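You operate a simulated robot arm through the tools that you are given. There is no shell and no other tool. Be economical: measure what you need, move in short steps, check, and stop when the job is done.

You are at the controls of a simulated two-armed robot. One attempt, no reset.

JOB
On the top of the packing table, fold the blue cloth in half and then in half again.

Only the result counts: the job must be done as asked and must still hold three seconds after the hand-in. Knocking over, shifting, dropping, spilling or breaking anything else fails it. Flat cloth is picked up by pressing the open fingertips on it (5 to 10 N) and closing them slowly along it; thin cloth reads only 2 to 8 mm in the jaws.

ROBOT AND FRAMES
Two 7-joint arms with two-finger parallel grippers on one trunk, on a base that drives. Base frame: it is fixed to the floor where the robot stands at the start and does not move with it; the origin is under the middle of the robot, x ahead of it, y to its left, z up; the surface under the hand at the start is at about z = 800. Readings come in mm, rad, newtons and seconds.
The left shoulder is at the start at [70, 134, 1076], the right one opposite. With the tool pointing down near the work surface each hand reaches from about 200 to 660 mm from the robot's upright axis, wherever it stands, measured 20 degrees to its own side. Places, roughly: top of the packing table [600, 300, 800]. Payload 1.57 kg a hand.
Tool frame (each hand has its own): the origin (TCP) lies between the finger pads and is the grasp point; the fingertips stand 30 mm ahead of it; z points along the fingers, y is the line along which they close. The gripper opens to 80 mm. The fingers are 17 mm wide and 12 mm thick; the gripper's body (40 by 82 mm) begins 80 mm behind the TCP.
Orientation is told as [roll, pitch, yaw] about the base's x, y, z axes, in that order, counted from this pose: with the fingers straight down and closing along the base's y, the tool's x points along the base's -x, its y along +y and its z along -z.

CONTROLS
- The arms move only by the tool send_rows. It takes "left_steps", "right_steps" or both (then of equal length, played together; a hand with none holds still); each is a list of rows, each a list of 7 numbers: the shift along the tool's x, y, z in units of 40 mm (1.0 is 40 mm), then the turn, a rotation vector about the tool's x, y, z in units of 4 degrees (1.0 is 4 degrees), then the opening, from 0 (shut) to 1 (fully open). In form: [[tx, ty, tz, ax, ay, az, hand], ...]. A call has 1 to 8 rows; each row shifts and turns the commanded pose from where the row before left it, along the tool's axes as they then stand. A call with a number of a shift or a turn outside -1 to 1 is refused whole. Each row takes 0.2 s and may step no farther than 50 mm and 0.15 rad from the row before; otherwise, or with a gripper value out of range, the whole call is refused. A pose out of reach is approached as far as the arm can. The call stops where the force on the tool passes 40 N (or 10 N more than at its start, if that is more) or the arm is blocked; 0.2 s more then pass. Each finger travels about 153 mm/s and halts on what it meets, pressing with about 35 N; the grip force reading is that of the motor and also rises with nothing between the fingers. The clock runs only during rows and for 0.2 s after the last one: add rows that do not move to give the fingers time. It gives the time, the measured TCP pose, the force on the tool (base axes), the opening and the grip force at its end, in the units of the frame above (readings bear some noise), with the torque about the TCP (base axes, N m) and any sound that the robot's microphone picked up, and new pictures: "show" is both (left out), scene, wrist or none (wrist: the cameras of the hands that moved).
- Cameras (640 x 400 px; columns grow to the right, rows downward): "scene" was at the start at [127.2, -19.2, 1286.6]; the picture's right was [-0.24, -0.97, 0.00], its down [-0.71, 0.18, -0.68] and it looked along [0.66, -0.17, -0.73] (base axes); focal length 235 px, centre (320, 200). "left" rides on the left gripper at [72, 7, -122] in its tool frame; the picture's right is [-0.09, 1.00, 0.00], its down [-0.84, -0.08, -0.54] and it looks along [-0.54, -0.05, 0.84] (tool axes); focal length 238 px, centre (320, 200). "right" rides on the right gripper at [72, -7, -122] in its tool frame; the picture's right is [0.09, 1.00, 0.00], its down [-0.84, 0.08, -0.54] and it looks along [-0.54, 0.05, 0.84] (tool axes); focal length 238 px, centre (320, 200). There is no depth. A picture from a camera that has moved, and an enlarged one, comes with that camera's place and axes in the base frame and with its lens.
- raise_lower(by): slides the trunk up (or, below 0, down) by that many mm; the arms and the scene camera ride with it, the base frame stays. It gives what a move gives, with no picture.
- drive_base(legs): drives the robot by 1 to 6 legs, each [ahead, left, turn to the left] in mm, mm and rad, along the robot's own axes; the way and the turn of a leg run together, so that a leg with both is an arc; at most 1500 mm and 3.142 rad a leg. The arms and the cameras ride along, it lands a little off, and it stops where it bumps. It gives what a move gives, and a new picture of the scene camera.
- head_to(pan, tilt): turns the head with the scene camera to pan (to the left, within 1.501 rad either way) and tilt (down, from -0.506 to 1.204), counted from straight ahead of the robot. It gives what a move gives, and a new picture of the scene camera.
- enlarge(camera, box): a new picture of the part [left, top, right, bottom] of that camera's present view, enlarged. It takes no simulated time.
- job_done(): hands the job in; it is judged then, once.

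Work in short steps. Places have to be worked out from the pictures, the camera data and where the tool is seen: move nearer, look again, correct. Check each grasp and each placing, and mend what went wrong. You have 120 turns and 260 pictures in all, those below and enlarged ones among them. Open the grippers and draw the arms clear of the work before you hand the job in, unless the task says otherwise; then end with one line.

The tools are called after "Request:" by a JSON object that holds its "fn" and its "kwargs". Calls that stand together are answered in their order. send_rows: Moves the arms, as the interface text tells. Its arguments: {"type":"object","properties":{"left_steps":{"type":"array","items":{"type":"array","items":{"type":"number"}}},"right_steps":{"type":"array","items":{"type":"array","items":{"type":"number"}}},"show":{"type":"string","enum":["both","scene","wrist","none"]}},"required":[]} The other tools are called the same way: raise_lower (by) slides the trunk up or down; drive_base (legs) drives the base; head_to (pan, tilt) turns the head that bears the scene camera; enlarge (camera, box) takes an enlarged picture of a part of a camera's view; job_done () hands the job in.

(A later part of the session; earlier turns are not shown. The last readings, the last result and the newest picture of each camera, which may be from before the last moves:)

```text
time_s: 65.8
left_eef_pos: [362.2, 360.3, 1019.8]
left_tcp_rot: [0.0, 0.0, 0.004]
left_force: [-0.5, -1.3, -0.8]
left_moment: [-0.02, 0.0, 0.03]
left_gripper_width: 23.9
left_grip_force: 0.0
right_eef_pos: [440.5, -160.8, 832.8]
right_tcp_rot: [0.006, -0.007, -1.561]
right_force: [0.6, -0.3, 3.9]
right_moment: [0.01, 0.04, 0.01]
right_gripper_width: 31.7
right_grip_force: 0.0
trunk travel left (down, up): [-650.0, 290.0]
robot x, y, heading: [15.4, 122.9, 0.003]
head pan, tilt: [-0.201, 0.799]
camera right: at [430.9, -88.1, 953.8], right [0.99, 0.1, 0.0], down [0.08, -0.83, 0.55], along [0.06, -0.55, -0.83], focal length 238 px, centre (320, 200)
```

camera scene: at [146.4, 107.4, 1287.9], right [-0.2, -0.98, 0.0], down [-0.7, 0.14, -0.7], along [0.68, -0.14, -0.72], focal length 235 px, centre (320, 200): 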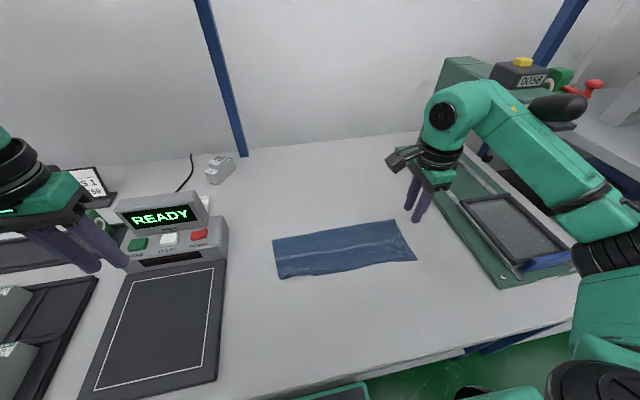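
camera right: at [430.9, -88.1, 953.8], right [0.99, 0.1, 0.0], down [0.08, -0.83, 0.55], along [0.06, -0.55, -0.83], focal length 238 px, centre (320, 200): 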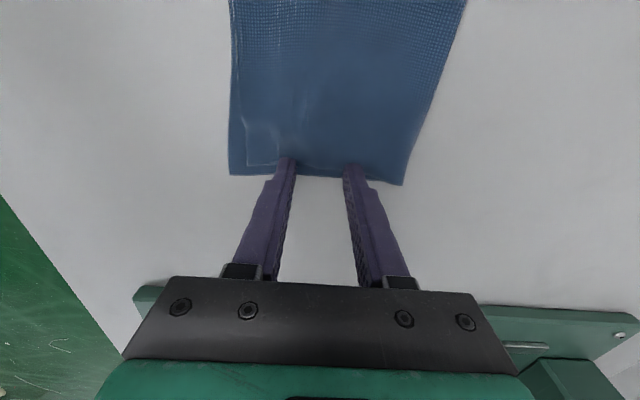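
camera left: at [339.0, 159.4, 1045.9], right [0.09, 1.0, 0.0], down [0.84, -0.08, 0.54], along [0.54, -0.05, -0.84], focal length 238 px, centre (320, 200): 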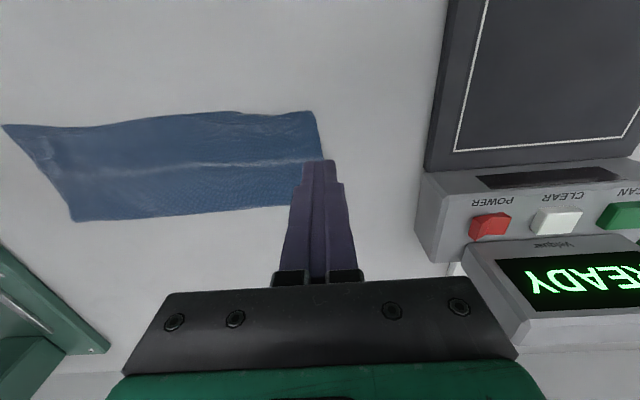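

The top layer's end is inset a few mm, so I shift 7 mm inward and press to about 8–10 N.

Request:
{"fn": "send_rows", "kwargs": {"right_steps": [[0, 0, -0.2, 0, 0, 0, 0.4], [0.17, 0, 0, 0, 0, 0, 0.4], [0, 0, 0.2, 0, 0, 0, 0.4], [0, 0, 0.05, 0, 0, 0, 0.4], [0, 0, 0, 0, 0, 0, 0.4]], "show": "none"}}

```text
time_s: 67.0
left_eef_pos: [360.7, 361.5, 1020.7]
left_tcp_rot: [-0.003, 0.0, 0.0]
left_force: [0.3, -0.2, -1.5]
left_moment: [-0.03, 0.0, 0.03]
left_gripper_width: 24.0
left_grip_force: 0.0
right_eef_pos: [439.5, -152.8, 831.2]
right_tcp_rot: [0.009, -0.01, -1.563]
right_force: [2.3, -3.3, 17.8]
right_moment: [-0.05, 0.3, 0.07]
right_gripper_width: 31.4
right_grip_force: 0.1
trunk travel left (down, up): [-650.0, 290.0]
robot x, y, heading: [19.4, 124.2, 0.002]
head pan, tilt: [-0.201, 0.799]
```

Pressure is 18 N; I ease half a millimetre and close slowly.

Request:
{"fn": "send_rows", "kwargs": {"right_steps": [[0, 0, -0.015, 0, 0, 0, 0.35], [0, 0, 0, 0, 0, 0, 0.3], [0, 0, 0, 0, 0, 0, 0.25], [0, 0, 0, 0, 0, 0, 0.2], [0, 0, 0, 0, 0, 0, 0.15], [0, 0, 0, 0, 0, 0, 0.1], [0, 0, 0, 0, 0, 0, 0.05], [0, 0, 0, 0, 0, 0, 0]], "show": "wrist"}}

```text
time_s: 68.8
left_eef_pos: [360.8, 361.5, 1020.3]
left_tcp_rot: [-0.002, -0.002, 0.002]
left_force: [-0.9, 0.3, 0.9]
left_moment: [0.01, -0.01, 0.0]
left_gripper_width: 23.9
left_grip_force: 0.0
right_eef_pos: [439.5, -152.1, 830.6]
right_tcp_rot: [0.008, -0.01, -1.563]
right_force: [0.5, -0.5, 19.6]
right_moment: [0.04, 0.01, 0.02]
right_gripper_width: 2.4
right_grip_force: 23.8
trunk travel left (down, up): [-650.0, 290.0]
robot x, y, heading: [17.5, 121.6, 0.003]
head pan, tilt: [-0.201, 0.799]
camera right: at [429.4, -80.1, 953.4], right [0.99, 0.1, 0.01], down [0.08, -0.83, 0.55], along [0.06, -0.55, -0.83], focal length 238 px, centre (320, 200)
```

right: 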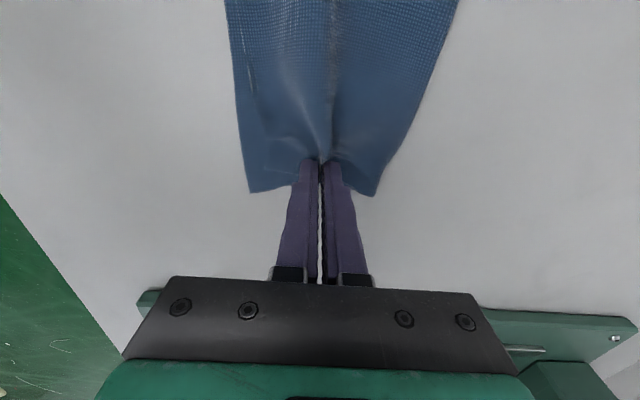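

The jaws read 2.4 mm and the end gathered. I lift 50 mm with a little leftward motion to see if both layers come.

Request:
{"fn": "send_rows", "kwargs": {"right_steps": [[0, 0, -0.4, 0, 0, 0, 0], [0.1, 0, -0.5, 0, 0, 0, 0], [0.2, 0, -0.5, 0, 0, 0, 0], [0, 0, 0, 0, 0, 0, 0]]}}

Request:
{"fn": "enlarge", "kwargs": {"camera": "scene", "box": [250, 180, 450, 300]}}

```text
time_s: 69.8
left_eef_pos: [362.6, 359.5, 1019.1]
left_tcp_rot: [-0.003, 0.002, 0.003]
left_force: [0.1, 0.1, 0.5]
left_moment: [0.04, -0.01, 0.01]
left_gripper_width: 23.8
left_grip_force: 0.1
right_eef_pos: [438.6, -139.8, 885.7]
right_tcp_rot: [0.003, -0.008, -1.562]
right_force: [0.2, 1.1, -0.2]
right_moment: [-0.01, -0.01, 0.0]
right_gripper_width: 2.2
right_grip_force: 23.5
trunk travel left (down, up): [-650.0, 290.0]
robot x, y, heading: [17.8, 122.5, -0.002]
head pan, tilt: [-0.201, 0.799]
camera scene: at [146.3, 107.2, 1287.9], right [-0.2, -0.98, 0.0], down [-0.7, 0.14, -0.7], along [0.68, -0.14, -0.72], focal length 235 px, centre (320, 200)
camera right: at [430.0, -68.6, 1007.6], right [0.99, 0.1, 0.0], down [0.08, -0.83, 0.55], along [0.06, -0.55, -0.84], focal length 238 px, centre (320, 200)
```

scene: 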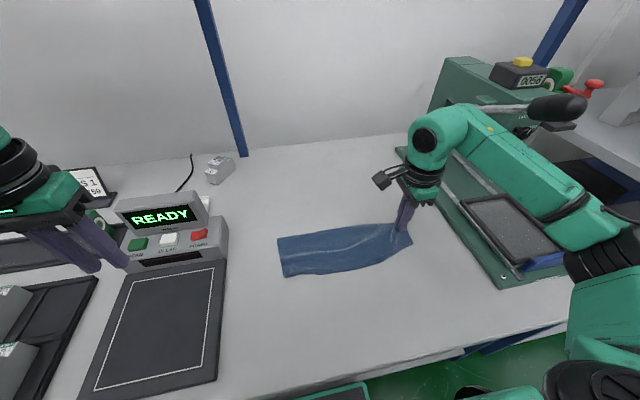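
right: 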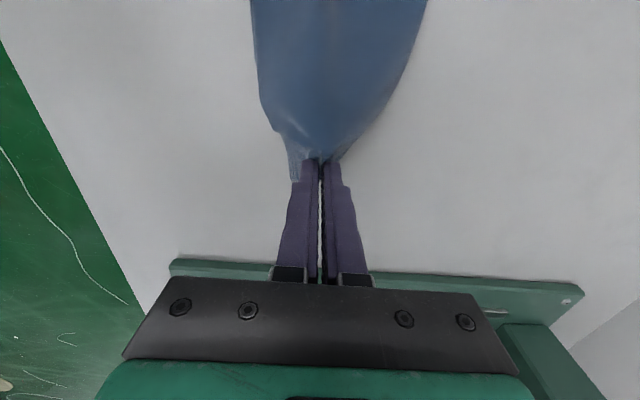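

```text
3.20 times, centred on (350, 240) of scene
camera zoom: at [146.3, 107.2, 1287.9], right [-0.2, -0.98, 0.0], down [-0.7, 0.14, -0.7], along [0.68, -0.14, -0.72], focal length 751 px, centre (224, 72)
```

zoom: 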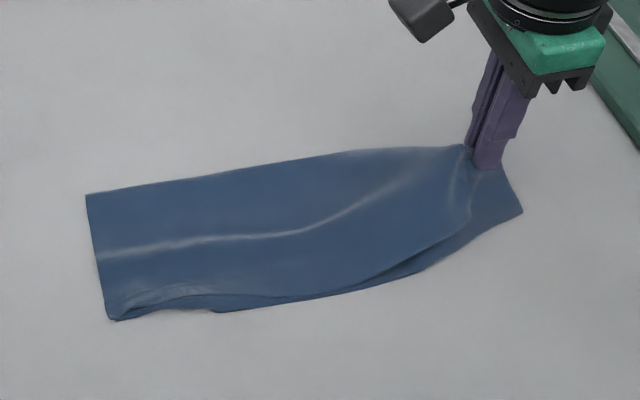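

Both layers appear to be lifted. I continue along the folding arc up to the top.

Request:
{"fn": "send_rows", "kwargs": {"right_steps": [[0.25, 0, -0.43, 0, 0, 0, 0], [0.28, 0, -0.4, 0, 0, 0, 0], [0.45, 0, -0.42, 0, 0, 0, 0], [0.48, 0, -0.35, 0, 0, 0, 0], [0.4, 0, -0.2, 0, 0, 0, 0], [0.43, 0, -0.15, 0, 0, 0, 0], [0.45, 0, -0.1, 0, 0, 0, 0], [0, 0, 0, 0, 0, 0, 0]]}}

Request:
{"fn": "enlarge", "kwargs": {"camera": "scene", "box": [250, 160, 450, 300]}}

```text
time_s: 71.6
left_eef_pos: [362.8, 360.2, 1020.0]
left_tcp_rot: [-0.001, 0.001, 0.0]
left_force: [0.8, 0.5, -0.8]
left_moment: [0.0, 0.0, 0.0]
left_gripper_width: 24.1
left_grip_force: 0.2
right_eef_pos: [438.2, -29.3, 966.3]
right_tcp_rot: [0.004, -0.009, -1.561]
right_force: [0.6, -0.5, 0.1]
right_moment: [0.02, 0.0, 0.01]
right_gripper_width: 2.3
right_grip_force: 23.9
trunk travel left (down, up): [-650.0, 290.0]
robot x, y, heading: [16.7, 123.9, -0.002]
head pan, tilt: [-0.201, 0.799]
camera scene: at [146.4, 106.9, 1287.9], right [-0.2, -0.98, 0.0], down [-0.7, 0.14, -0.7], along [0.68, -0.14, -0.72], focal length 235 px, centre (320, 200)
camera right: at [429.3, 41.1, 1088.4], right [0.99, 0.1, 0.0], down [0.08, -0.83, 0.55], along [0.06, -0.55, -0.84], focal length 238 px, centre (320, 200)
```

scene: 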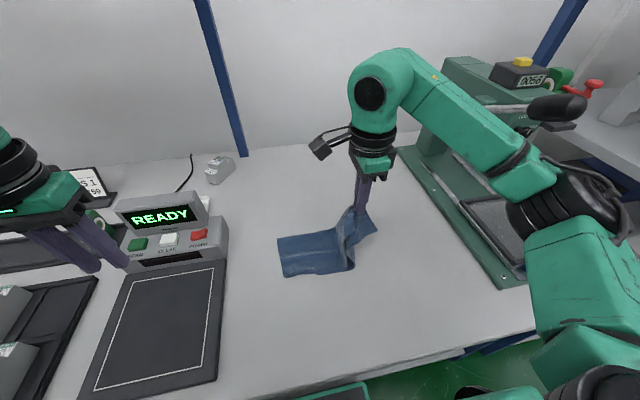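
right: 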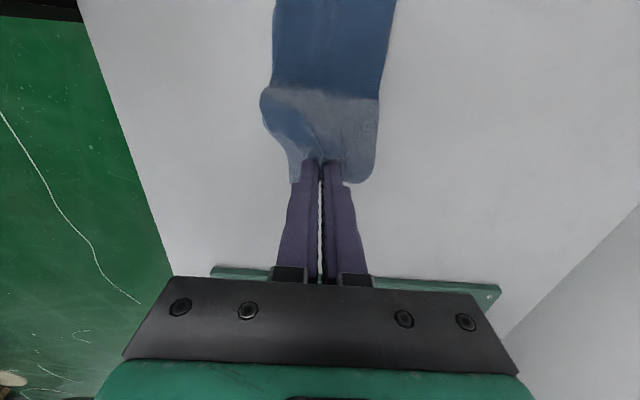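

```text
2.86 times, centred on (350, 230) of scene
camera zoom: at [146.4, 106.9, 1287.9], right [-0.2, -0.98, 0.0], down [-0.7, 0.14, -0.7], along [0.68, -0.14, -0.72], focal length 671 px, centre (234, 114)
```

zoom: 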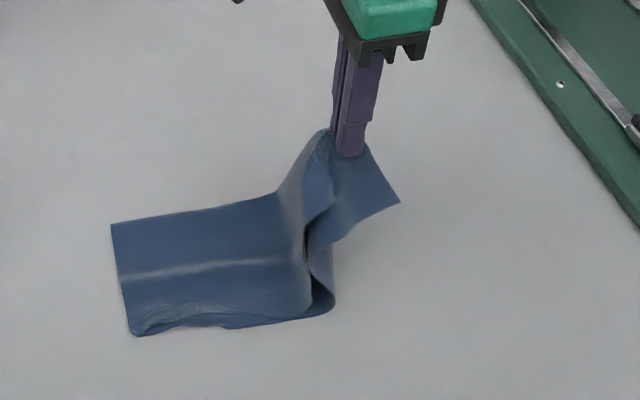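

Both layers are held. I bring the end over to the left, tilting the fingers gradually back toward the crease so the hem lands more naturally.

Request:
{"fn": "send_rows", "kwargs": {"right_steps": [[0.95, 0, -0.03, 0, -1, 0, 0], [0.89, 0, 0.17, 0, -1, 0, 0], [0.85, 0, 0.32, 0, -1, 0, 0], [0.71, 0, 0.45, 0, -1, 0, 0], [0.56, 0, 0.585, 0, -1, 0, 0], [0, 0, 0, 0, 0, 0, 0]]}}

Request:
{"fn": "enlarge", "kwargs": {"camera": "scene", "box": [220, 160, 420, 300]}}

```text
time_s: 73.0
left_eef_pos: [362.4, 359.9, 1020.9]
left_tcp_rot: [-0.001, 0.0, 0.003]
left_force: [-0.9, -0.2, 0.2]
left_moment: [-0.01, -0.03, 0.0]
left_gripper_width: 24.2
left_grip_force: 0.1
right_eef_pos: [437.3, 112.2, 889.0]
right_tcp_rot: [0.004, -0.358, -1.563]
right_force: [0.7, -0.8, -0.4]
right_moment: [0.0, -0.01, 0.03]
right_gripper_width: 2.2
right_grip_force: 23.4
trunk travel left (down, up): [-650.0, 290.0]
robot x, y, heading: [13.1, 122.1, -0.001]
head pan, tilt: [-0.201, 0.799]
camera scene: at [146.2, 106.9, 1288.0], right [-0.2, -0.98, 0.0], down [-0.7, 0.14, -0.7], along [0.68, -0.14, -0.72], focal length 235 px, centre (320, 200)
camera right: at [427.6, 221.6, 977.9], right [1.0, 0.09, -0.03], down [0.08, -0.59, 0.8], along [0.06, -0.8, -0.6], focal length 238 px, centre (320, 200)
```

scene: 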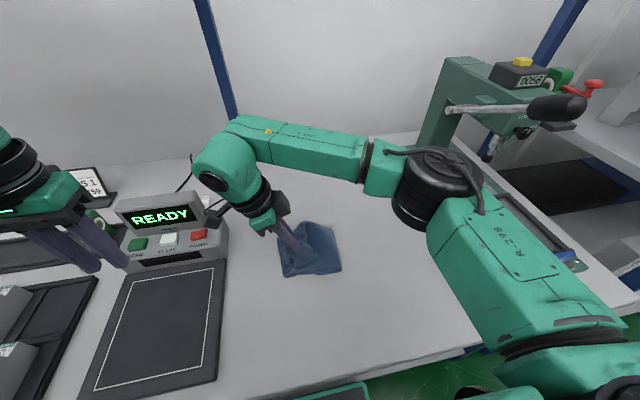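
right: 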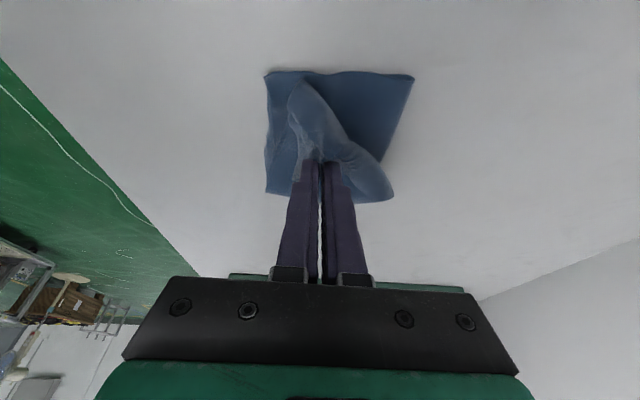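

```text
2.86 times, centred on (320, 230) of scene
camera zoom: at [146.2, 106.9, 1288.0], right [-0.2, -0.98, 0.0], down [-0.7, 0.14, -0.7], along [0.68, -0.14, -0.72], focal length 671 px, centre (320, 114)
```

zoom: 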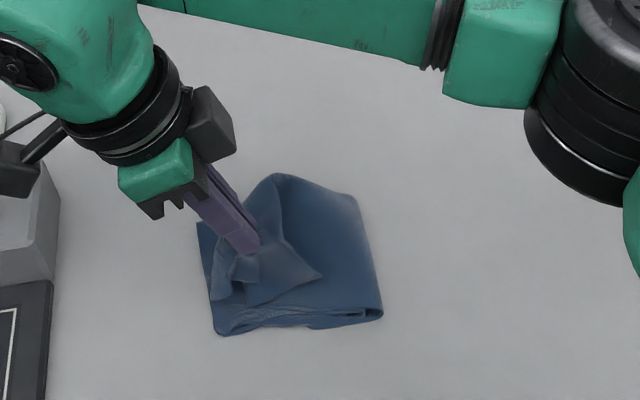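

The crease has settled near y≈5. I lower the end onto the left end.

Request:
{"fn": "send_rows", "kwargs": {"right_steps": [[0.5, 0, 0.5, 0, -1, 0, 0], [0.4, 0, 0.43, 0, -1, 0, 0], [0.12, 0, 0.1, 0, 0, 0, 0], [0, 0, 0, 0, 0, 0, 0]]}}

Request:
{"fn": "enlarge", "kwargs": {"camera": "scene", "box": [220, 190, 380, 300]}}

```text
time_s: 74.0
left_eef_pos: [362.4, 359.9, 1019.4]
left_tcp_rot: [-0.003, 0.002, 0.003]
left_force: [0.2, -0.1, -0.9]
left_moment: [0.02, 0.0, -0.01]
left_gripper_width: 24.1
left_grip_force: 0.1
right_eef_pos: [437.9, 133.9, 834.6]
right_tcp_rot: [0.005, -0.499, -1.564]
right_force: [-0.3, -0.2, 2.0]
right_moment: [-0.04, 0.0, -0.02]
right_gripper_width: 2.1
right_grip_force: 23.9
trunk travel left (down, up): [-650.0, 290.0]
robot x, y, heading: [19.7, 127.0, 0.001]
head pan, tilt: [-0.201, 0.799]
camera scene: at [146.2, 107.6, 1288.0], right [-0.2, -0.98, 0.0], down [-0.7, 0.14, -0.7], along [0.68, -0.14, -0.72], focal length 235 px, centre (320, 200)
camera right: at [428.3, 254.4, 907.8], right [1.0, 0.09, -0.04], down [0.08, -0.48, 0.88], along [0.06, -0.88, -0.48], focal length 238 px, centre (320, 200)
```

scene: 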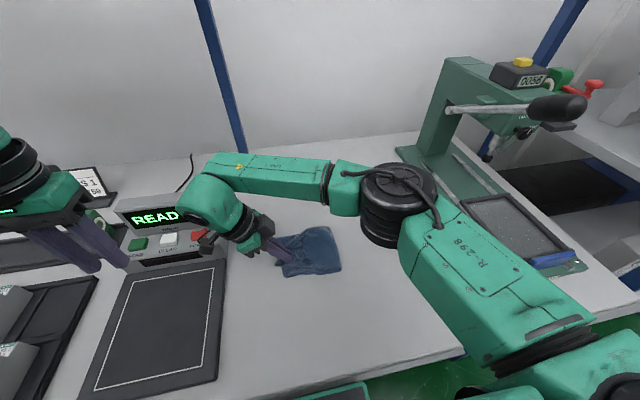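
right: 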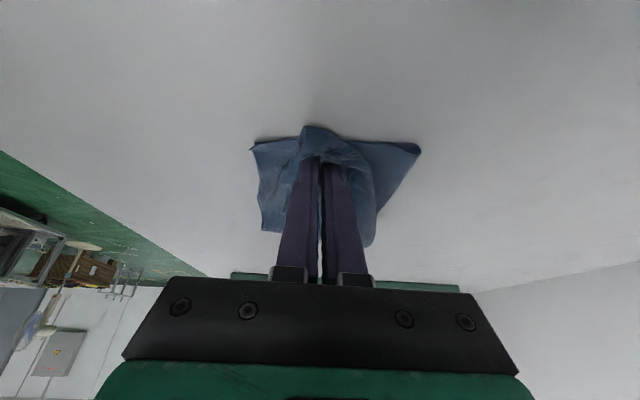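

```text
3.64 times, centred on (300, 245) of scene
camera zoom: at [146.2, 107.6, 1288.0], right [-0.2, -0.98, 0.0], down [-0.7, 0.14, -0.7], along [0.68, -0.14, -0.72], focal length 854 px, centre (393, 36)
```

zoom: 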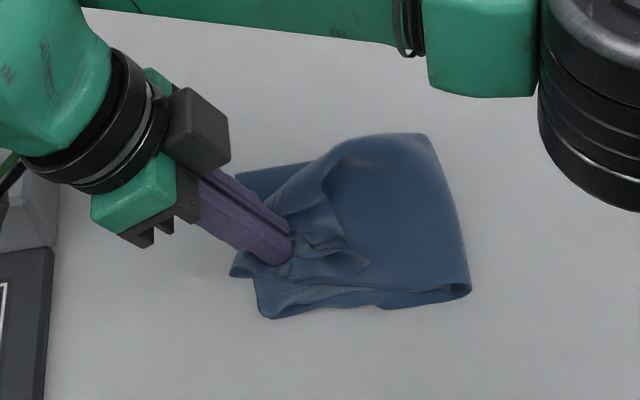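

Landed. I open the jaws (spreading the gather) and withdraw along the fingers, then up.

Request:
{"fn": "send_rows", "kwargs": {"right_steps": [[0, 0, 0, 0, 0, 0, 0.2], [0, 0, 0, 0, 0, 0, 0.45], [0, 0, -0.4, 0, 0, 0, 0.45], [0, 0, -0.6, 0, 0, 0, 0.45], [-0.4, 0, -0.8, 0, 1, 0, 0.45], [-0.4, 0, -0.8, 0, 1, 0, 0.45], [-0.4, 0, -0.8, 0, 1, 0, 0.45], [0, 0, 0, 0, 1, 0, 0.45]]}}

Request:
{"fn": "enlarge", "kwargs": {"camera": "scene", "box": [240, 200, 380, 300]}}

Request:
{"fn": "enlarge", "kwargs": {"camera": "right", "box": [220, 80, 460, 230]}}

```text
time_s: 75.8
left_eef_pos: [363.8, 360.1, 1019.2]
left_tcp_rot: [-0.002, 0.002, 0.003]
left_force: [-1.0, -0.6, 0.4]
left_moment: [0.02, 0.03, 0.02]
left_gripper_width: 23.9
left_grip_force: 0.0
right_eef_pos: [436.3, 149.0, 976.9]
right_tcp_rot: [0.003, -0.219, -1.562]
right_force: [0.5, 0.4, 0.1]
right_moment: [0.03, -0.05, -0.01]
right_gripper_width: 36.0
right_grip_force: 0.1
trunk travel left (down, up): [-650.0, 290.0]
robot x, y, heading: [16.3, 122.9, 0.004]
head pan, tilt: [-0.201, 0.799]
camera scene: at [146.9, 106.7, 1287.9], right [-0.2, -0.98, 0.0], down [-0.7, 0.14, -0.7], along [0.68, -0.14, -0.72], focal length 235 px, centre (320, 200)
camera right: at [428.2, 244.4, 1080.4], right [0.99, 0.1, -0.02], down [0.08, -0.7, 0.71], along [0.06, -0.71, -0.7], focal length 238 px, centre (320, 200)
```

scene: 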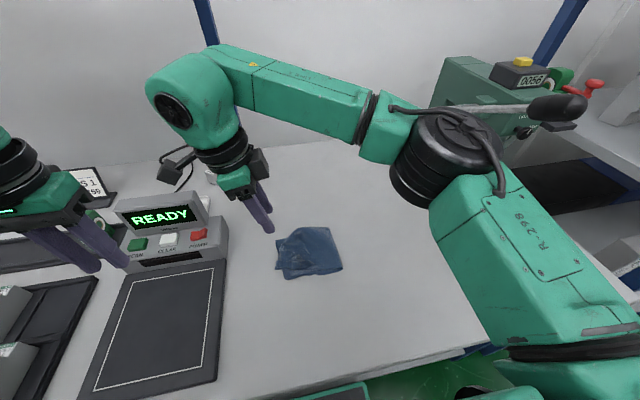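
right: 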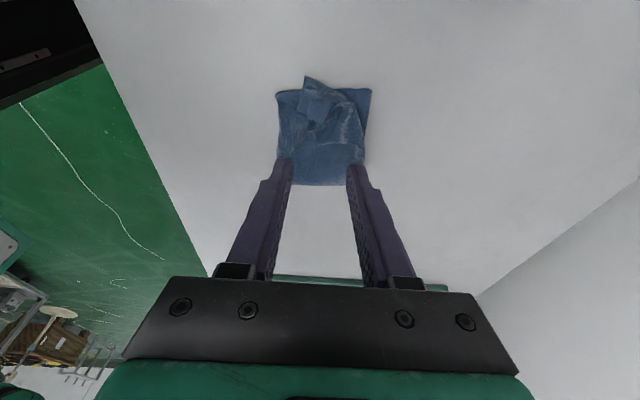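

```text
4.00 times, centred on (310, 250) of scene
camera zoom: at [146.9, 106.7, 1287.9], right [-0.2, -0.98, 0.0], down [-0.7, 0.14, -0.7], along [0.68, -0.14, -0.72], focal length 939 px, centre (360, 0)
```

zoom: 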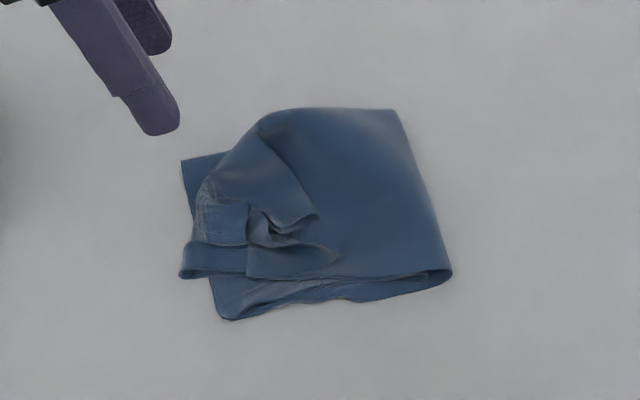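

```text
2.67 times, centred on (340, 155) of right
camera zoom: at [428.2, 244.4, 1080.4], right [0.99, 0.1, -0.02], down [0.08, -0.7, 0.71], along [0.06, -0.71, -0.7], focal length 636 px, centre (267, 320)
```

zoom: 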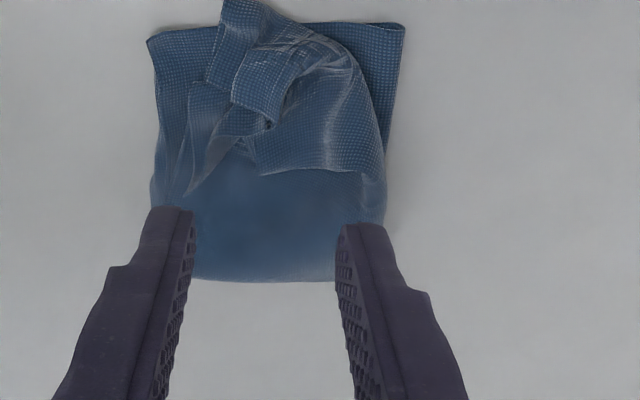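

The hem band (~45 mm) flopped back with its corners at about (402,52) and (484,77). I'll sweep it leftward with two spread fingertips acting as a scoop. First I reposition right of the flap.

Request:
{"fn": "send_rows", "kwargs": {"right_steps": [[-0.47, 0.03, 0, 0, 1, 0, 0.65], [-0.47, 0, 0, 0, 1, 0, 0.65], [-0.47, 0, 0, 0, 1, 0, 0.65], [-0.47, 0, 0.2, 0, 1, 0, 0.65], [-0.47, 0, 0.4, 0, 1, 0, 0.65], [-0.47, 0, 0.6, 0, 1, 0, 0.65], [0, 0, 0.5, 0, 0, 0, 0.65], [0, 0, 0, 0, 0, 0, 0.65]]}}

Request:
{"fn": "enlarge", "kwargs": {"camera": "right", "box": [180, 0, 460, 200]}}

```text
time_s: 77.6
left_eef_pos: [364.1, 360.9, 1019.8]
left_tcp_rot: [-0.003, 0.002, 0.003]
left_force: [0.1, -0.1, -0.4]
left_moment: [0.0, -0.02, -0.01]
left_gripper_width: 23.9
left_grip_force: 0.0
right_eef_pos: [438.6, 45.6, 912.6]
right_tcp_rot: [0.005, 0.201, -1.561]
right_force: [0.1, 0.1, -0.7]
right_moment: [-0.02, -0.02, 0.02]
right_gripper_width: 52.0
right_grip_force: 0.0
trunk travel left (down, up): [-650.0, 290.0]
robot x, y, heading: [17.8, 123.1, -0.001]
head pan, tilt: [-0.201, 0.799]
camera scene: at [146.3, 107.3, 1287.9], right [-0.2, -0.98, 0.0], down [-0.7, 0.14, -0.7], along [0.68, -0.14, -0.72], focal length 235 px, centre (320, 200)
camera right: at [430.2, 90.7, 1047.9], right [0.99, 0.1, 0.02], down [0.08, -0.93, 0.36], along [0.06, -0.36, -0.93], focal length 238 px, centre (320, 200)
```

scene: 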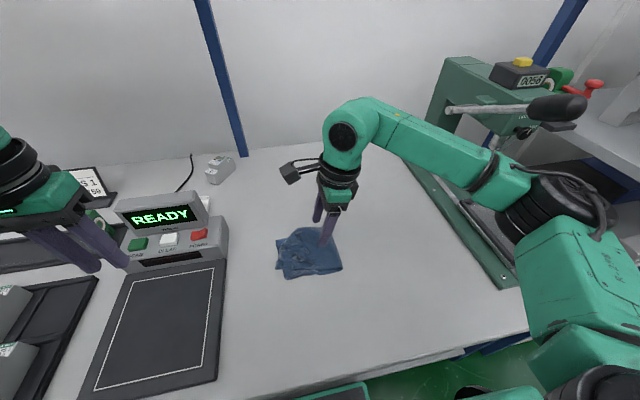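
right: 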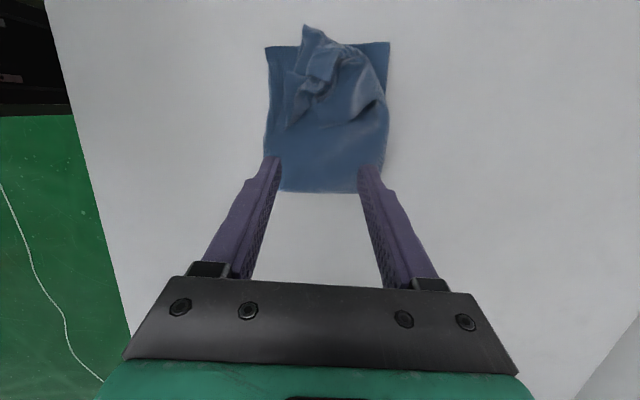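

```text
2.00 times, centred on (320, 100) of right
camera zoom: at [430.2, 90.7, 1047.9], right [0.99, 0.1, 0.02], down [0.08, -0.93, 0.36], along [0.06, -0.36, -0.93], focal length 477 px, centre (320, 400)
```

zoom: 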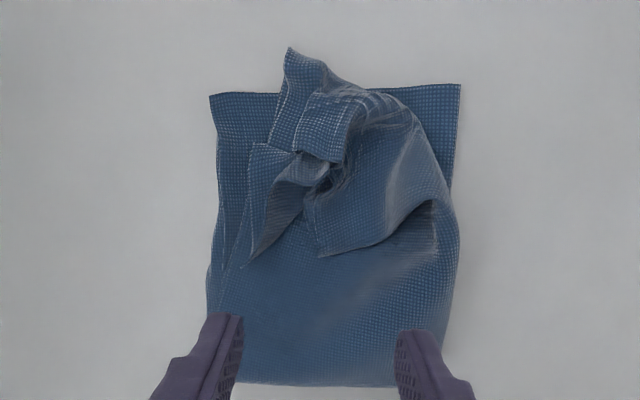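

I can see both flopped corners: near one at (405,70), far one at (438,75). I set the two fingertips just right of them at surface height.

Request:
{"fn": "send_rows", "kwargs": {"right_steps": [[-0.1, -0.4, 0.5, 0, 0, 0, 0.3], [-0.1, 0, 0.5, 0, 0, 0, 0.3], [-0.1, 0, 0.5, 0, 0, 0, 0.3], [-0.08, 0, 0.32, 0, 0, 0, 0.3], [0, 0, 0, 0, 0, 0, 0.3]], "show": "wrist"}}

```text
time_s: 78.8
left_eef_pos: [362.6, 360.2, 1020.3]
left_tcp_rot: [-0.002, 0.003, 0.001]
left_force: [0.1, 1.2, 0.5]
left_moment: [-0.02, -0.01, -0.01]
left_gripper_width: 24.0
left_grip_force: 0.1
right_eef_pos: [424.1, 44.3, 839.2]
right_tcp_rot: [0.004, 0.201, -1.562]
right_force: [-0.4, -0.3, -0.7]
right_moment: [0.02, 0.01, 0.02]
right_gripper_width: 24.0
right_grip_force: 0.1
trunk travel left (down, up): [-650.0, 290.0]
robot x, y, heading: [14.3, 121.1, -0.003]
head pan, tilt: [-0.201, 0.799]
camera right: at [415.4, 90.1, 973.6], right [0.99, 0.1, 0.02], down [0.08, -0.93, 0.37], along [0.06, -0.36, -0.93], focal length 238 px, centre (320, 200)
```

right: 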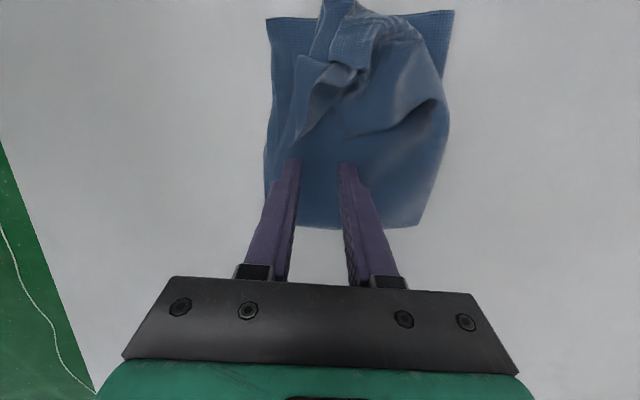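

The tips are at the flap edges; I lower 3 mm and sweep left.

Request:
{"fn": "send_rows", "kwargs": {"right_steps": [[0, 0, 0.08, 0, 0, 0, 0.3], [0.37, 0, 0.075, 0, 0, 0, 0.3], [0.37, 0, 0.075, 0, 0, 0, 0.3], [0.37, 0, 0.075, 0, 0, 0, 0.3], [0.37, 0, 0.075, 0, 0, 0, 0.3], [0.37, 0, 0.075, 0, 0, 0, 0.3], [0, 0, 0, 0, 0, 0, 0.3]]}}

Request:
{"fn": "enlarge", "kwargs": {"camera": "scene", "box": [240, 190, 380, 290]}}

```text
time_s: 80.4
left_eef_pos: [361.9, 360.3, 1019.1]
left_tcp_rot: [-0.002, 0.001, 0.0]
left_force: [-1.3, 0.8, -0.4]
left_moment: [-0.02, 0.03, -0.01]
left_gripper_width: 23.8
left_grip_force: 0.0
right_eef_pos: [423.2, 121.2, 836.2]
right_tcp_rot: [0.005, 0.201, -1.563]
right_force: [-0.1, -0.2, 0.1]
right_moment: [-0.03, -0.03, 0.02]
right_gripper_width: 24.0
right_grip_force: 0.0
trunk travel left (down, up): [-650.0, 290.0]
robot x, y, heading: [17.5, 124.3, 0.002]
head pan, tilt: [-0.201, 0.799]
camera scene: at [146.4, 107.1, 1287.9], right [-0.2, -0.98, 0.0], down [-0.7, 0.14, -0.7], along [0.68, -0.14, -0.72], focal length 235 px, centre (320, 200)
camera right: at [414.2, 166.7, 970.7], right [0.99, 0.1, 0.02], down [0.08, -0.93, 0.37], along [0.06, -0.36, -0.93], focal length 238 px, centre (320, 200)
```

scene: 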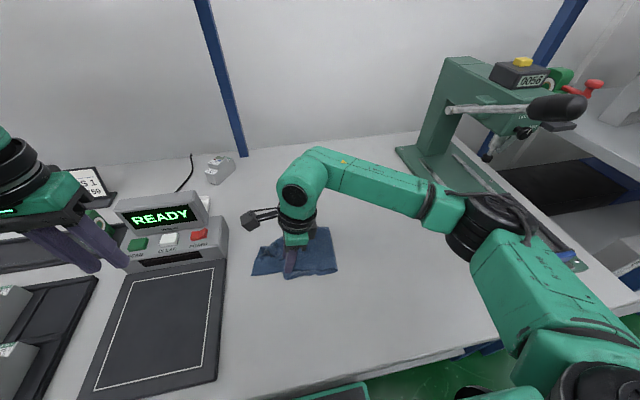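
right: 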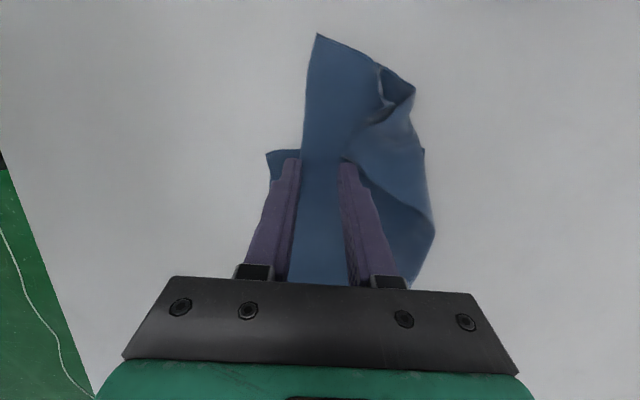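

```text
4.00 times, centred on (310, 240) of scene
camera zoom: at [146.4, 107.1, 1287.9], right [-0.2, -0.98, 0.0], down [-0.7, 0.14, -0.7], along [0.68, -0.14, -0.72], focal length 939 px, centre (360, 40)
```

zoom: 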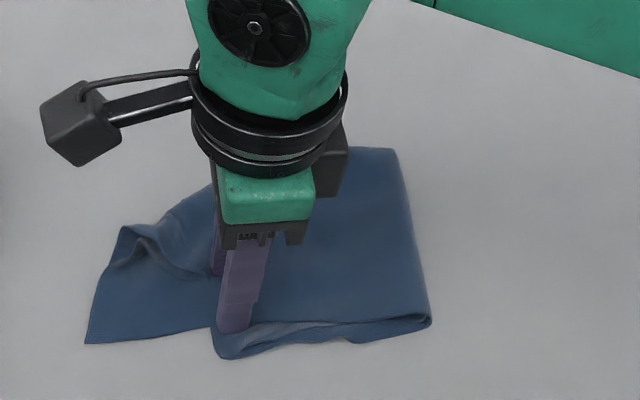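

Excellent: the sweep unrolled the hem; it now overshoots the lower end by ~70 mm, with its hem lying naturally. I lift off and look, to plan the correction.

Request:
{"fn": "send_rows", "kwargs": {"right_steps": [[-0.1, 0, -0.4, 0, 0, 0, 0.3], [-0.2, 0, -0.9, 0, -1, 0, 0.3], [-0.2, 0, -0.9, 0, -1, 0, 0.3], [-0.1, 0, -0.9, 0, -1, 0, 0.3], [0, 0, 0, 0, 0, 0, 0.3]]}}

Request:
{"fn": "enlarge", "kwargs": {"camera": "right", "box": [200, 0, 480, 200]}}

Request:
{"fn": "enlarge", "kwargs": {"camera": "scene", "box": [230, 190, 370, 290]}}

```text
time_s: 81.6
left_eef_pos: [363.4, 360.0, 1019.6]
left_tcp_rot: [-0.001, 0.003, 0.002]
left_force: [-0.2, 0.4, -0.2]
left_moment: [-0.03, 0.02, -0.01]
left_gripper_width: 23.8
left_grip_force: 0.1
right_eef_pos: [422.9, 80.3, 955.7]
right_tcp_rot: [0.002, -0.011, -1.562]
right_force: [-0.4, 0.0, 0.4]
right_moment: [0.01, -0.02, -0.02]
right_gripper_width: 23.9
right_grip_force: 0.0
trunk travel left (down, up): [-650.0, 290.0]
robot x, y, heading: [16.1, 126.0, -0.001]
head pan, tilt: [-0.201, 0.799]
camera scene: at [146.7, 107.1, 1287.9], right [-0.2, -0.98, 0.0], down [-0.7, 0.14, -0.7], along [0.68, -0.14, -0.72], focal length 235 px, centre (320, 200)
camera right: at [413.7, 152.0, 1077.6], right [0.99, 0.1, 0.0], down [0.08, -0.83, 0.55], along [0.06, -0.55, -0.83], focal length 238 px, centre (320, 200)
```

scene: 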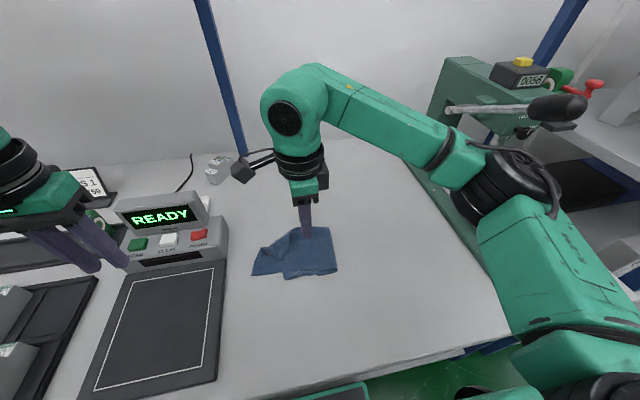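
right: 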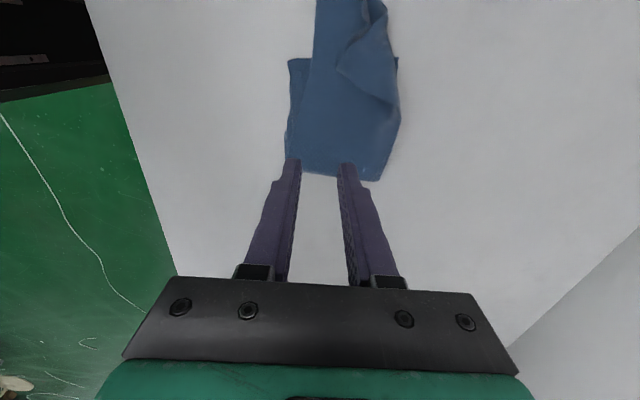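

```text
2.00 times, centred on (340, 100) of right
camera zoom: at [413.7, 152.0, 1077.6], right [0.99, 0.1, 0.0], down [0.08, -0.83, 0.55], along [0.06, -0.55, -0.83], focal length 477 px, centre (280, 400)
```

zoom: 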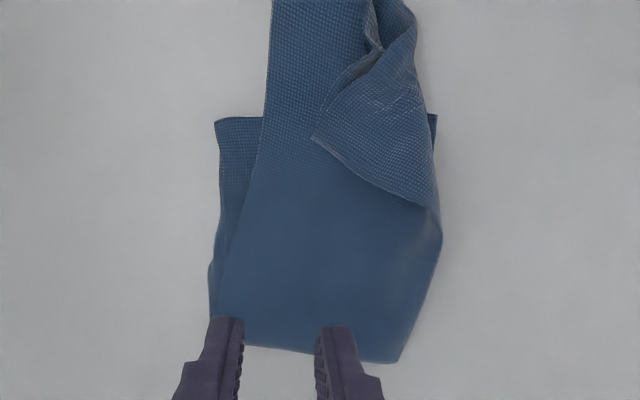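

```text
4.00 times, centred on (300, 240) of scene
camera zoom: at [146.7, 107.1, 1287.9], right [-0.2, -0.98, 0.0], down [-0.7, 0.14, -0.7], along [0.68, -0.14, -0.72], focal length 939 px, centre (400, 40)
```

zoom: 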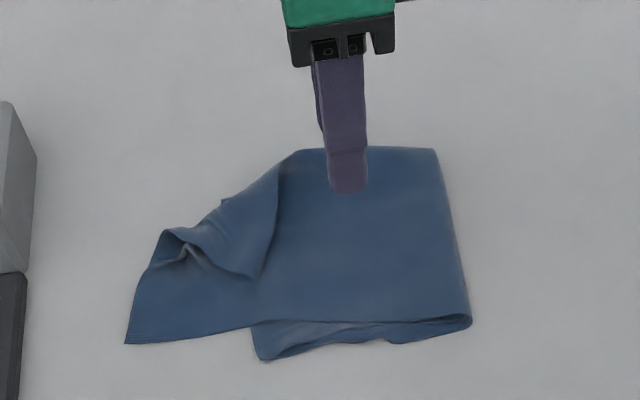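

The near half is fully unrolled; only the far corner is still folded back, its tip at about (433,131). I close the fingers, set down just inside that tip and sweep it outward (away and left).

Request:
{"fn": "send_rows", "kwargs": {"right_steps": [[0.35, -0.05, 0.3, 0, 0, 0, 0], [0.35, -0.05, 0.8, 0, 0, 0, 0], [0.3, -0.05, 0.8, 0, 0, 0, 0], [0, 0, 0.8, 0, 0, 0, 0], [0, 0, 0.28, 0, 0, 0, 0], [0, 0, 0, 0, 0, 0, 0]], "show": "wrist"}}

```text
time_s: 83.0
left_eef_pos: [362.1, 359.9, 1020.3]
left_tcp_rot: [-0.002, 0.001, 0.002]
left_force: [-0.5, -0.6, 0.2]
left_moment: [-0.01, 0.03, 0.01]
left_gripper_width: 24.0
left_grip_force: 0.0
right_eef_pos: [416.8, 118.8, 835.5]
right_tcp_rot: [0.004, -0.009, -1.562]
right_force: [-0.4, 0.1, 0.1]
right_moment: [0.0, 0.0, 0.01]
right_gripper_width: 0.0
right_grip_force: 21.3
trunk travel left (down, up): [-650.0, 290.0]
robot x, y, heading: [17.4, 126.6, -0.002]
head pan, tilt: [-0.201, 0.799]
camera right: at [408.2, 191.5, 956.9], right [0.99, 0.1, 0.0], down [0.08, -0.83, 0.55], along [0.06, -0.55, -0.83], focal length 238 px, centre (320, 200)
```

right: 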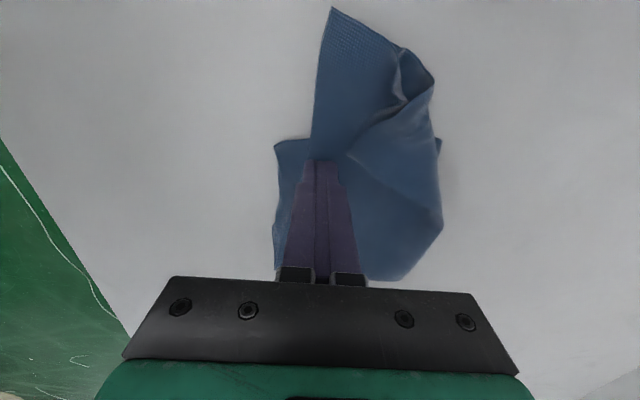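

Request:
{"fn": "send_rows", "kwargs": {"right_steps": [[0.25, 0.37, 0.02, 0, 0, 0, 0], [0.25, 0.37, 0, 0, 0, 0, 0], [0.25, 0.37, 0, 0, 0, 0, 0], [0.25, 0.37, 0, 0, 0, 0, 0], [0.25, 0.37, 0, 0, 0, 0, 0], [0.1, 0.15, -0.1, 0, 0, 0, 0], [0, 0, -0.9, 0, 0, 0, 0], [-0.3, -0.3, -0.9, 0, 0, 0, 0]]}}

Request:
{"fn": "enlarge", "kwargs": {"camera": "right", "box": [160, 0, 480, 200]}}

Request:
{"fn": "enlarge", "kwargs": {"camera": "scene", "box": [230, 190, 370, 290]}}

```text
time_s: 84.8
left_eef_pos: [361.4, 360.7, 1021.1]
left_tcp_rot: [-0.001, -0.001, 0.001]
left_force: [0.2, -0.1, 0.8]
left_moment: [0.0, 0.03, 0.0]
left_gripper_width: 24.0
left_grip_force: 0.0
right_eef_pos: [483.8, 160.4, 911.7]
right_tcp_rot: [0.005, -0.009, -1.562]
right_force: [0.6, 0.0, 0.1]
right_moment: [0.01, -0.05, 0.04]
right_gripper_width: 0.0
right_grip_force: 21.4
trunk travel left (down, up): [-650.0, 290.0]
robot x, y, heading: [20.0, 125.3, 0.0]
head pan, tilt: [-0.201, 0.799]
camera scene: at [145.5, 106.5, 1288.0], right [-0.2, -0.98, 0.0], down [-0.7, 0.14, -0.7], along [0.68, -0.14, -0.72], focal length 235 px, centre (320, 200)
camera right: at [474.4, 233.6, 1033.2], right [0.99, 0.1, 0.0], down [0.08, -0.83, 0.55], along [0.06, -0.55, -0.84], focal length 238 px, centre (320, 200)
```

scene: 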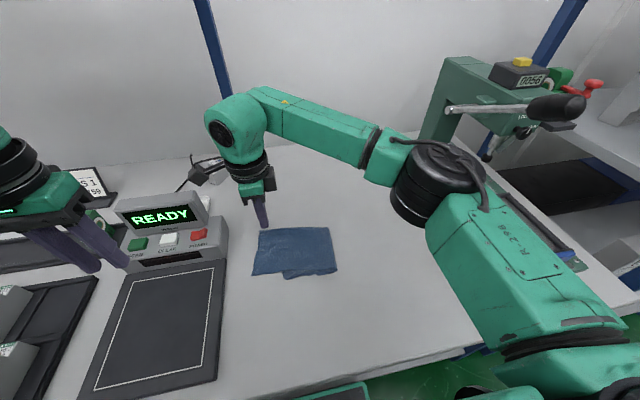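
right: 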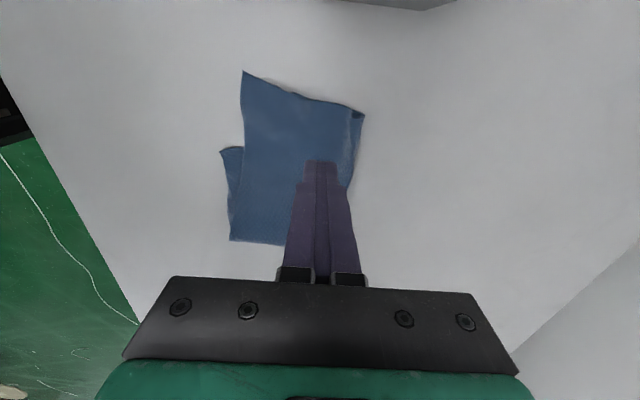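

```text
2.00 times, centred on (320, 100) of right
camera zoom: at [474.4, 233.6, 1033.2], right [0.99, 0.1, 0.0], down [0.08, -0.83, 0.55], along [0.06, -0.55, -0.84], focal length 477 px, centre (320, 400)
```

zoom: 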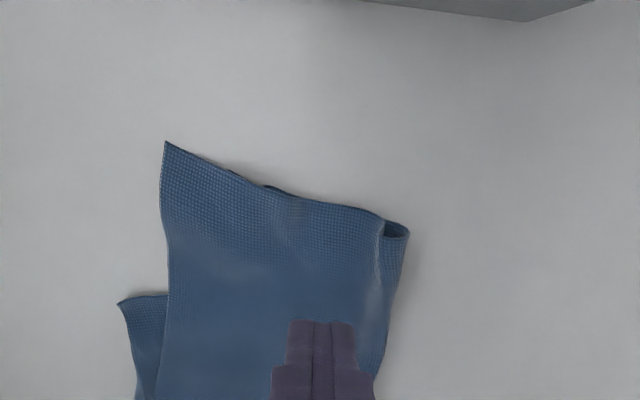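

```text
4.00 times, centred on (300, 240) of scene
camera zoom: at [145.5, 106.5, 1288.0], right [-0.2, -0.98, 0.0], down [-0.7, 0.14, -0.7], along [0.68, -0.14, -0.72], focal length 939 px, centre (400, 40)
```

zoom: 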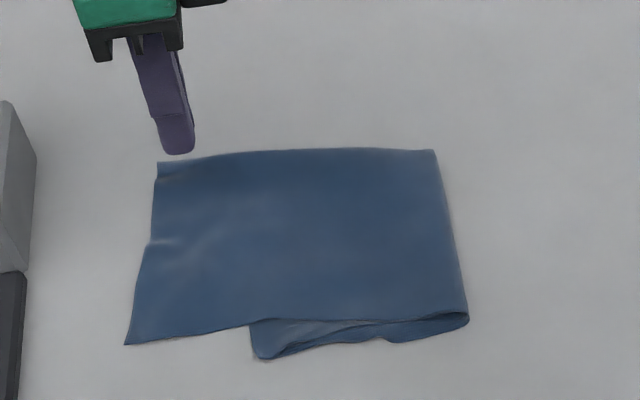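

Beautiful — the upper half is now flat, but its end (413,207)–(522,179) overshoots the lower end, the crease being at y≈14 instead of −22. I'll regrip this end (now naturally oriented), lift it back so the crease rolls right, and lay it down again exactly. First the grip.

Request:
{"fn": "send_rows", "kwargs": {"right_steps": [[0.22, -0.25, 0.6, 0, 0, 0, 0.4], [0.22, -0.25, 0.6, 0, 0, 0, 0.4], [0, 0, 0.65, 0, 0, 0, 0.4], [0, 0, 0.08, 0, 0, 0, 0.4], [0, 0, 0.06, 0, 0, 0, 0.4], [0, 0, 0, 0, 0, 0, 0.4]], "show": "wrist"}}

```text
time_s: 86.2
left_eef_pos: [361.3, 359.3, 1020.9]
left_tcp_rot: [-0.004, 0.001, 0.002]
left_force: [0.2, -0.3, 0.0]
left_moment: [0.0, -0.03, -0.01]
left_gripper_width: 23.8
left_grip_force: 0.1
right_eef_pos: [463.5, 179.2, 831.2]
right_tcp_rot: [0.007, -0.009, -1.565]
right_force: [1.8, 0.4, 13.7]
right_moment: [0.07, 0.12, 0.02]
right_gripper_width: 31.3
right_grip_force: 0.0
trunk travel left (down, up): [-650.0, 290.0]
robot x, y, heading: [18.6, 122.5, -0.001]
head pan, tilt: [-0.201, 0.799]
camera right: at [454.5, 251.3, 953.7], right [0.99, 0.1, 0.01], down [0.08, -0.83, 0.55], along [0.06, -0.55, -0.84], focal length 238 px, centre (320, 200)
```

right: 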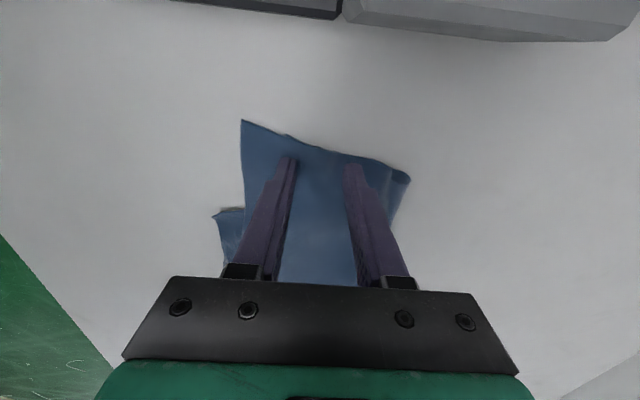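

Contact 14 N at the right place. Closing slowly.

Request:
{"fn": "send_rows", "kwargs": {"right_steps": [[0, 0, 0, 0, 0, 0, 0.35], [0, 0, 0, 0, 0, 0, 0.3], [0, 0, 0, 0, 0, 0, 0.25], [0, 0, 0, 0, 0, 0, 0.2], [0, 0, 0, 0, 0, 0, 0.15], [0, 0, 0, 0, 0, 0, 0.1], [0, 0, 0, 0, 0, 0, 0.05], [0, 0, 0, 0, 0, 0, 0]], "show": "wrist"}}

```text
time_s: 88.0
left_eef_pos: [360.2, 360.6, 1021.1]
left_tcp_rot: [-0.002, -0.002, 0.003]
left_force: [0.1, -0.4, -0.3]
left_moment: [0.0, -0.02, 0.02]
left_gripper_width: 23.9
left_grip_force: 0.1
right_eef_pos: [462.2, 178.9, 832.9]
right_tcp_rot: [0.007, -0.008, -1.562]
right_force: [-0.3, 0.3, 17.9]
right_moment: [0.08, 0.01, 0.0]
right_gripper_width: 5.5
right_grip_force: 25.6
trunk travel left (down, up): [-650.0, 290.0]
robot x, y, heading: [20.0, 121.9, 0.002]
head pan, tilt: [-0.201, 0.799]
camera right: at [453.3, 251.2, 953.6], right [0.99, 0.1, 0.01], down [0.08, -0.83, 0.55], along [0.06, -0.55, -0.84], focal length 238 px, centre (320, 200)
```

right: 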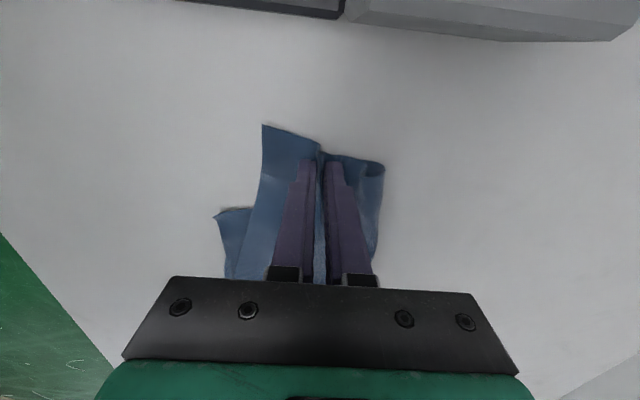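

All layers are held (5.5 mm). I lift and carry back right over the crease so it rolls to about y=−22, turning the hand slightly to square the edge.

Request:
{"fn": "send_rows", "kwargs": {"right_steps": [[-0.12, 0, -0.75, 0, 0, -0.8, 0], [-0.5, -0.05, -0.75, 0, 0, -0.8, 0], [-0.75, -0.1, -0.62, 0, 0, -0.8, 0], [-0.85, -0.2, -0.5, 0, 0, -0.8, 0], [-0.85, -0.25, -0.38, 0, 0, -0.8, 0], [-0.85, -0.3, -0.2, 0, 0, -0.8, 0], [-0.6, -0.25, 0, 0, 0, -0.8, 0], [0, 0, 0, 0, 0, 0, 0]]}}

Request:
{"fn": "enlarge", "kwargs": {"camera": "scene", "box": [230, 160, 430, 300]}}

```text
time_s: 89.8
left_eef_pos: [362.5, 359.9, 1019.9]
left_tcp_rot: [-0.003, 0.003, 0.003]
left_force: [0.3, 0.1, 0.5]
left_moment: [0.02, 0.0, -0.02]
left_gripper_width: 24.0
left_grip_force: 0.1
right_eef_pos: [455.1, -6.5, 961.4]
right_tcp_rot: [0.0, -0.01, -1.171]
right_force: [-0.3, -0.4, 0.3]
right_moment: [0.0, -0.01, -0.06]
right_gripper_width: 2.4
right_grip_force: 23.7
trunk travel left (down, up): [-650.0, 290.0]
robot x, y, heading: [16.1, 122.7, -0.002]
head pan, tilt: [-0.201, 0.799]
camera scene: at [146.7, 108.1, 1287.9], right [-0.2, -0.98, 0.0], down [-0.7, 0.14, -0.7], along [0.68, -0.14, -0.72], focal length 235 px, centre (320, 200)
camera right: at [419.7, 56.4, 1082.2], right [0.88, 0.47, 0.0], down [0.39, -0.73, 0.55], along [0.26, -0.49, -0.83], focal length 238 px, centre (320, 200)
```

scene: 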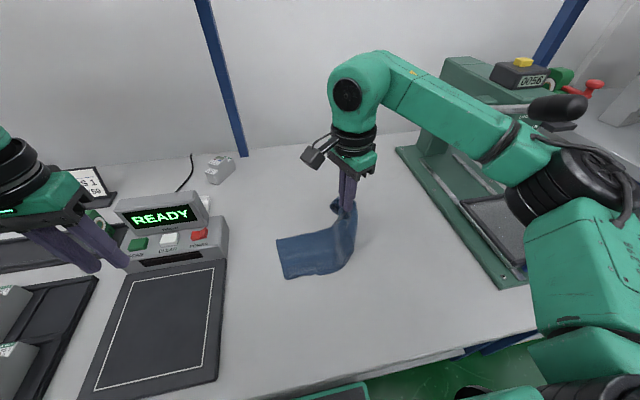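
right: 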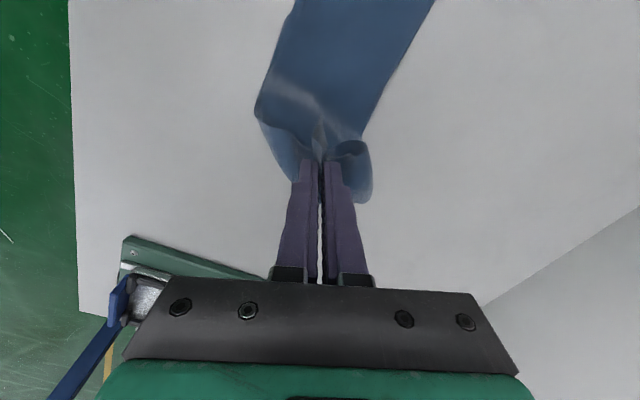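

```text
2.86 times, centred on (330, 230) of scene
camera zoom: at [146.7, 108.1, 1287.9], right [-0.2, -0.98, 0.0], down [-0.7, 0.14, -0.7], along [0.68, -0.14, -0.72], focal length 671 px, centre (291, 114)
```

zoom: 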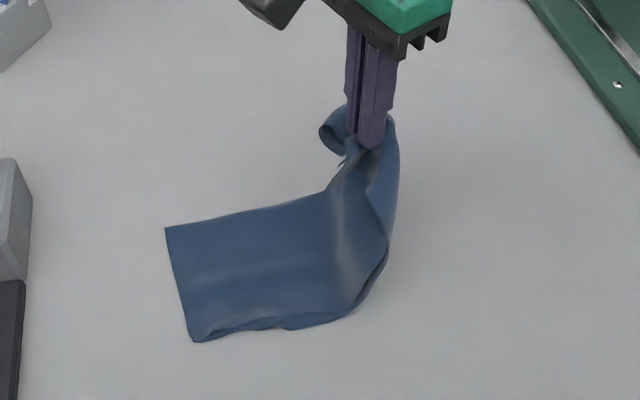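

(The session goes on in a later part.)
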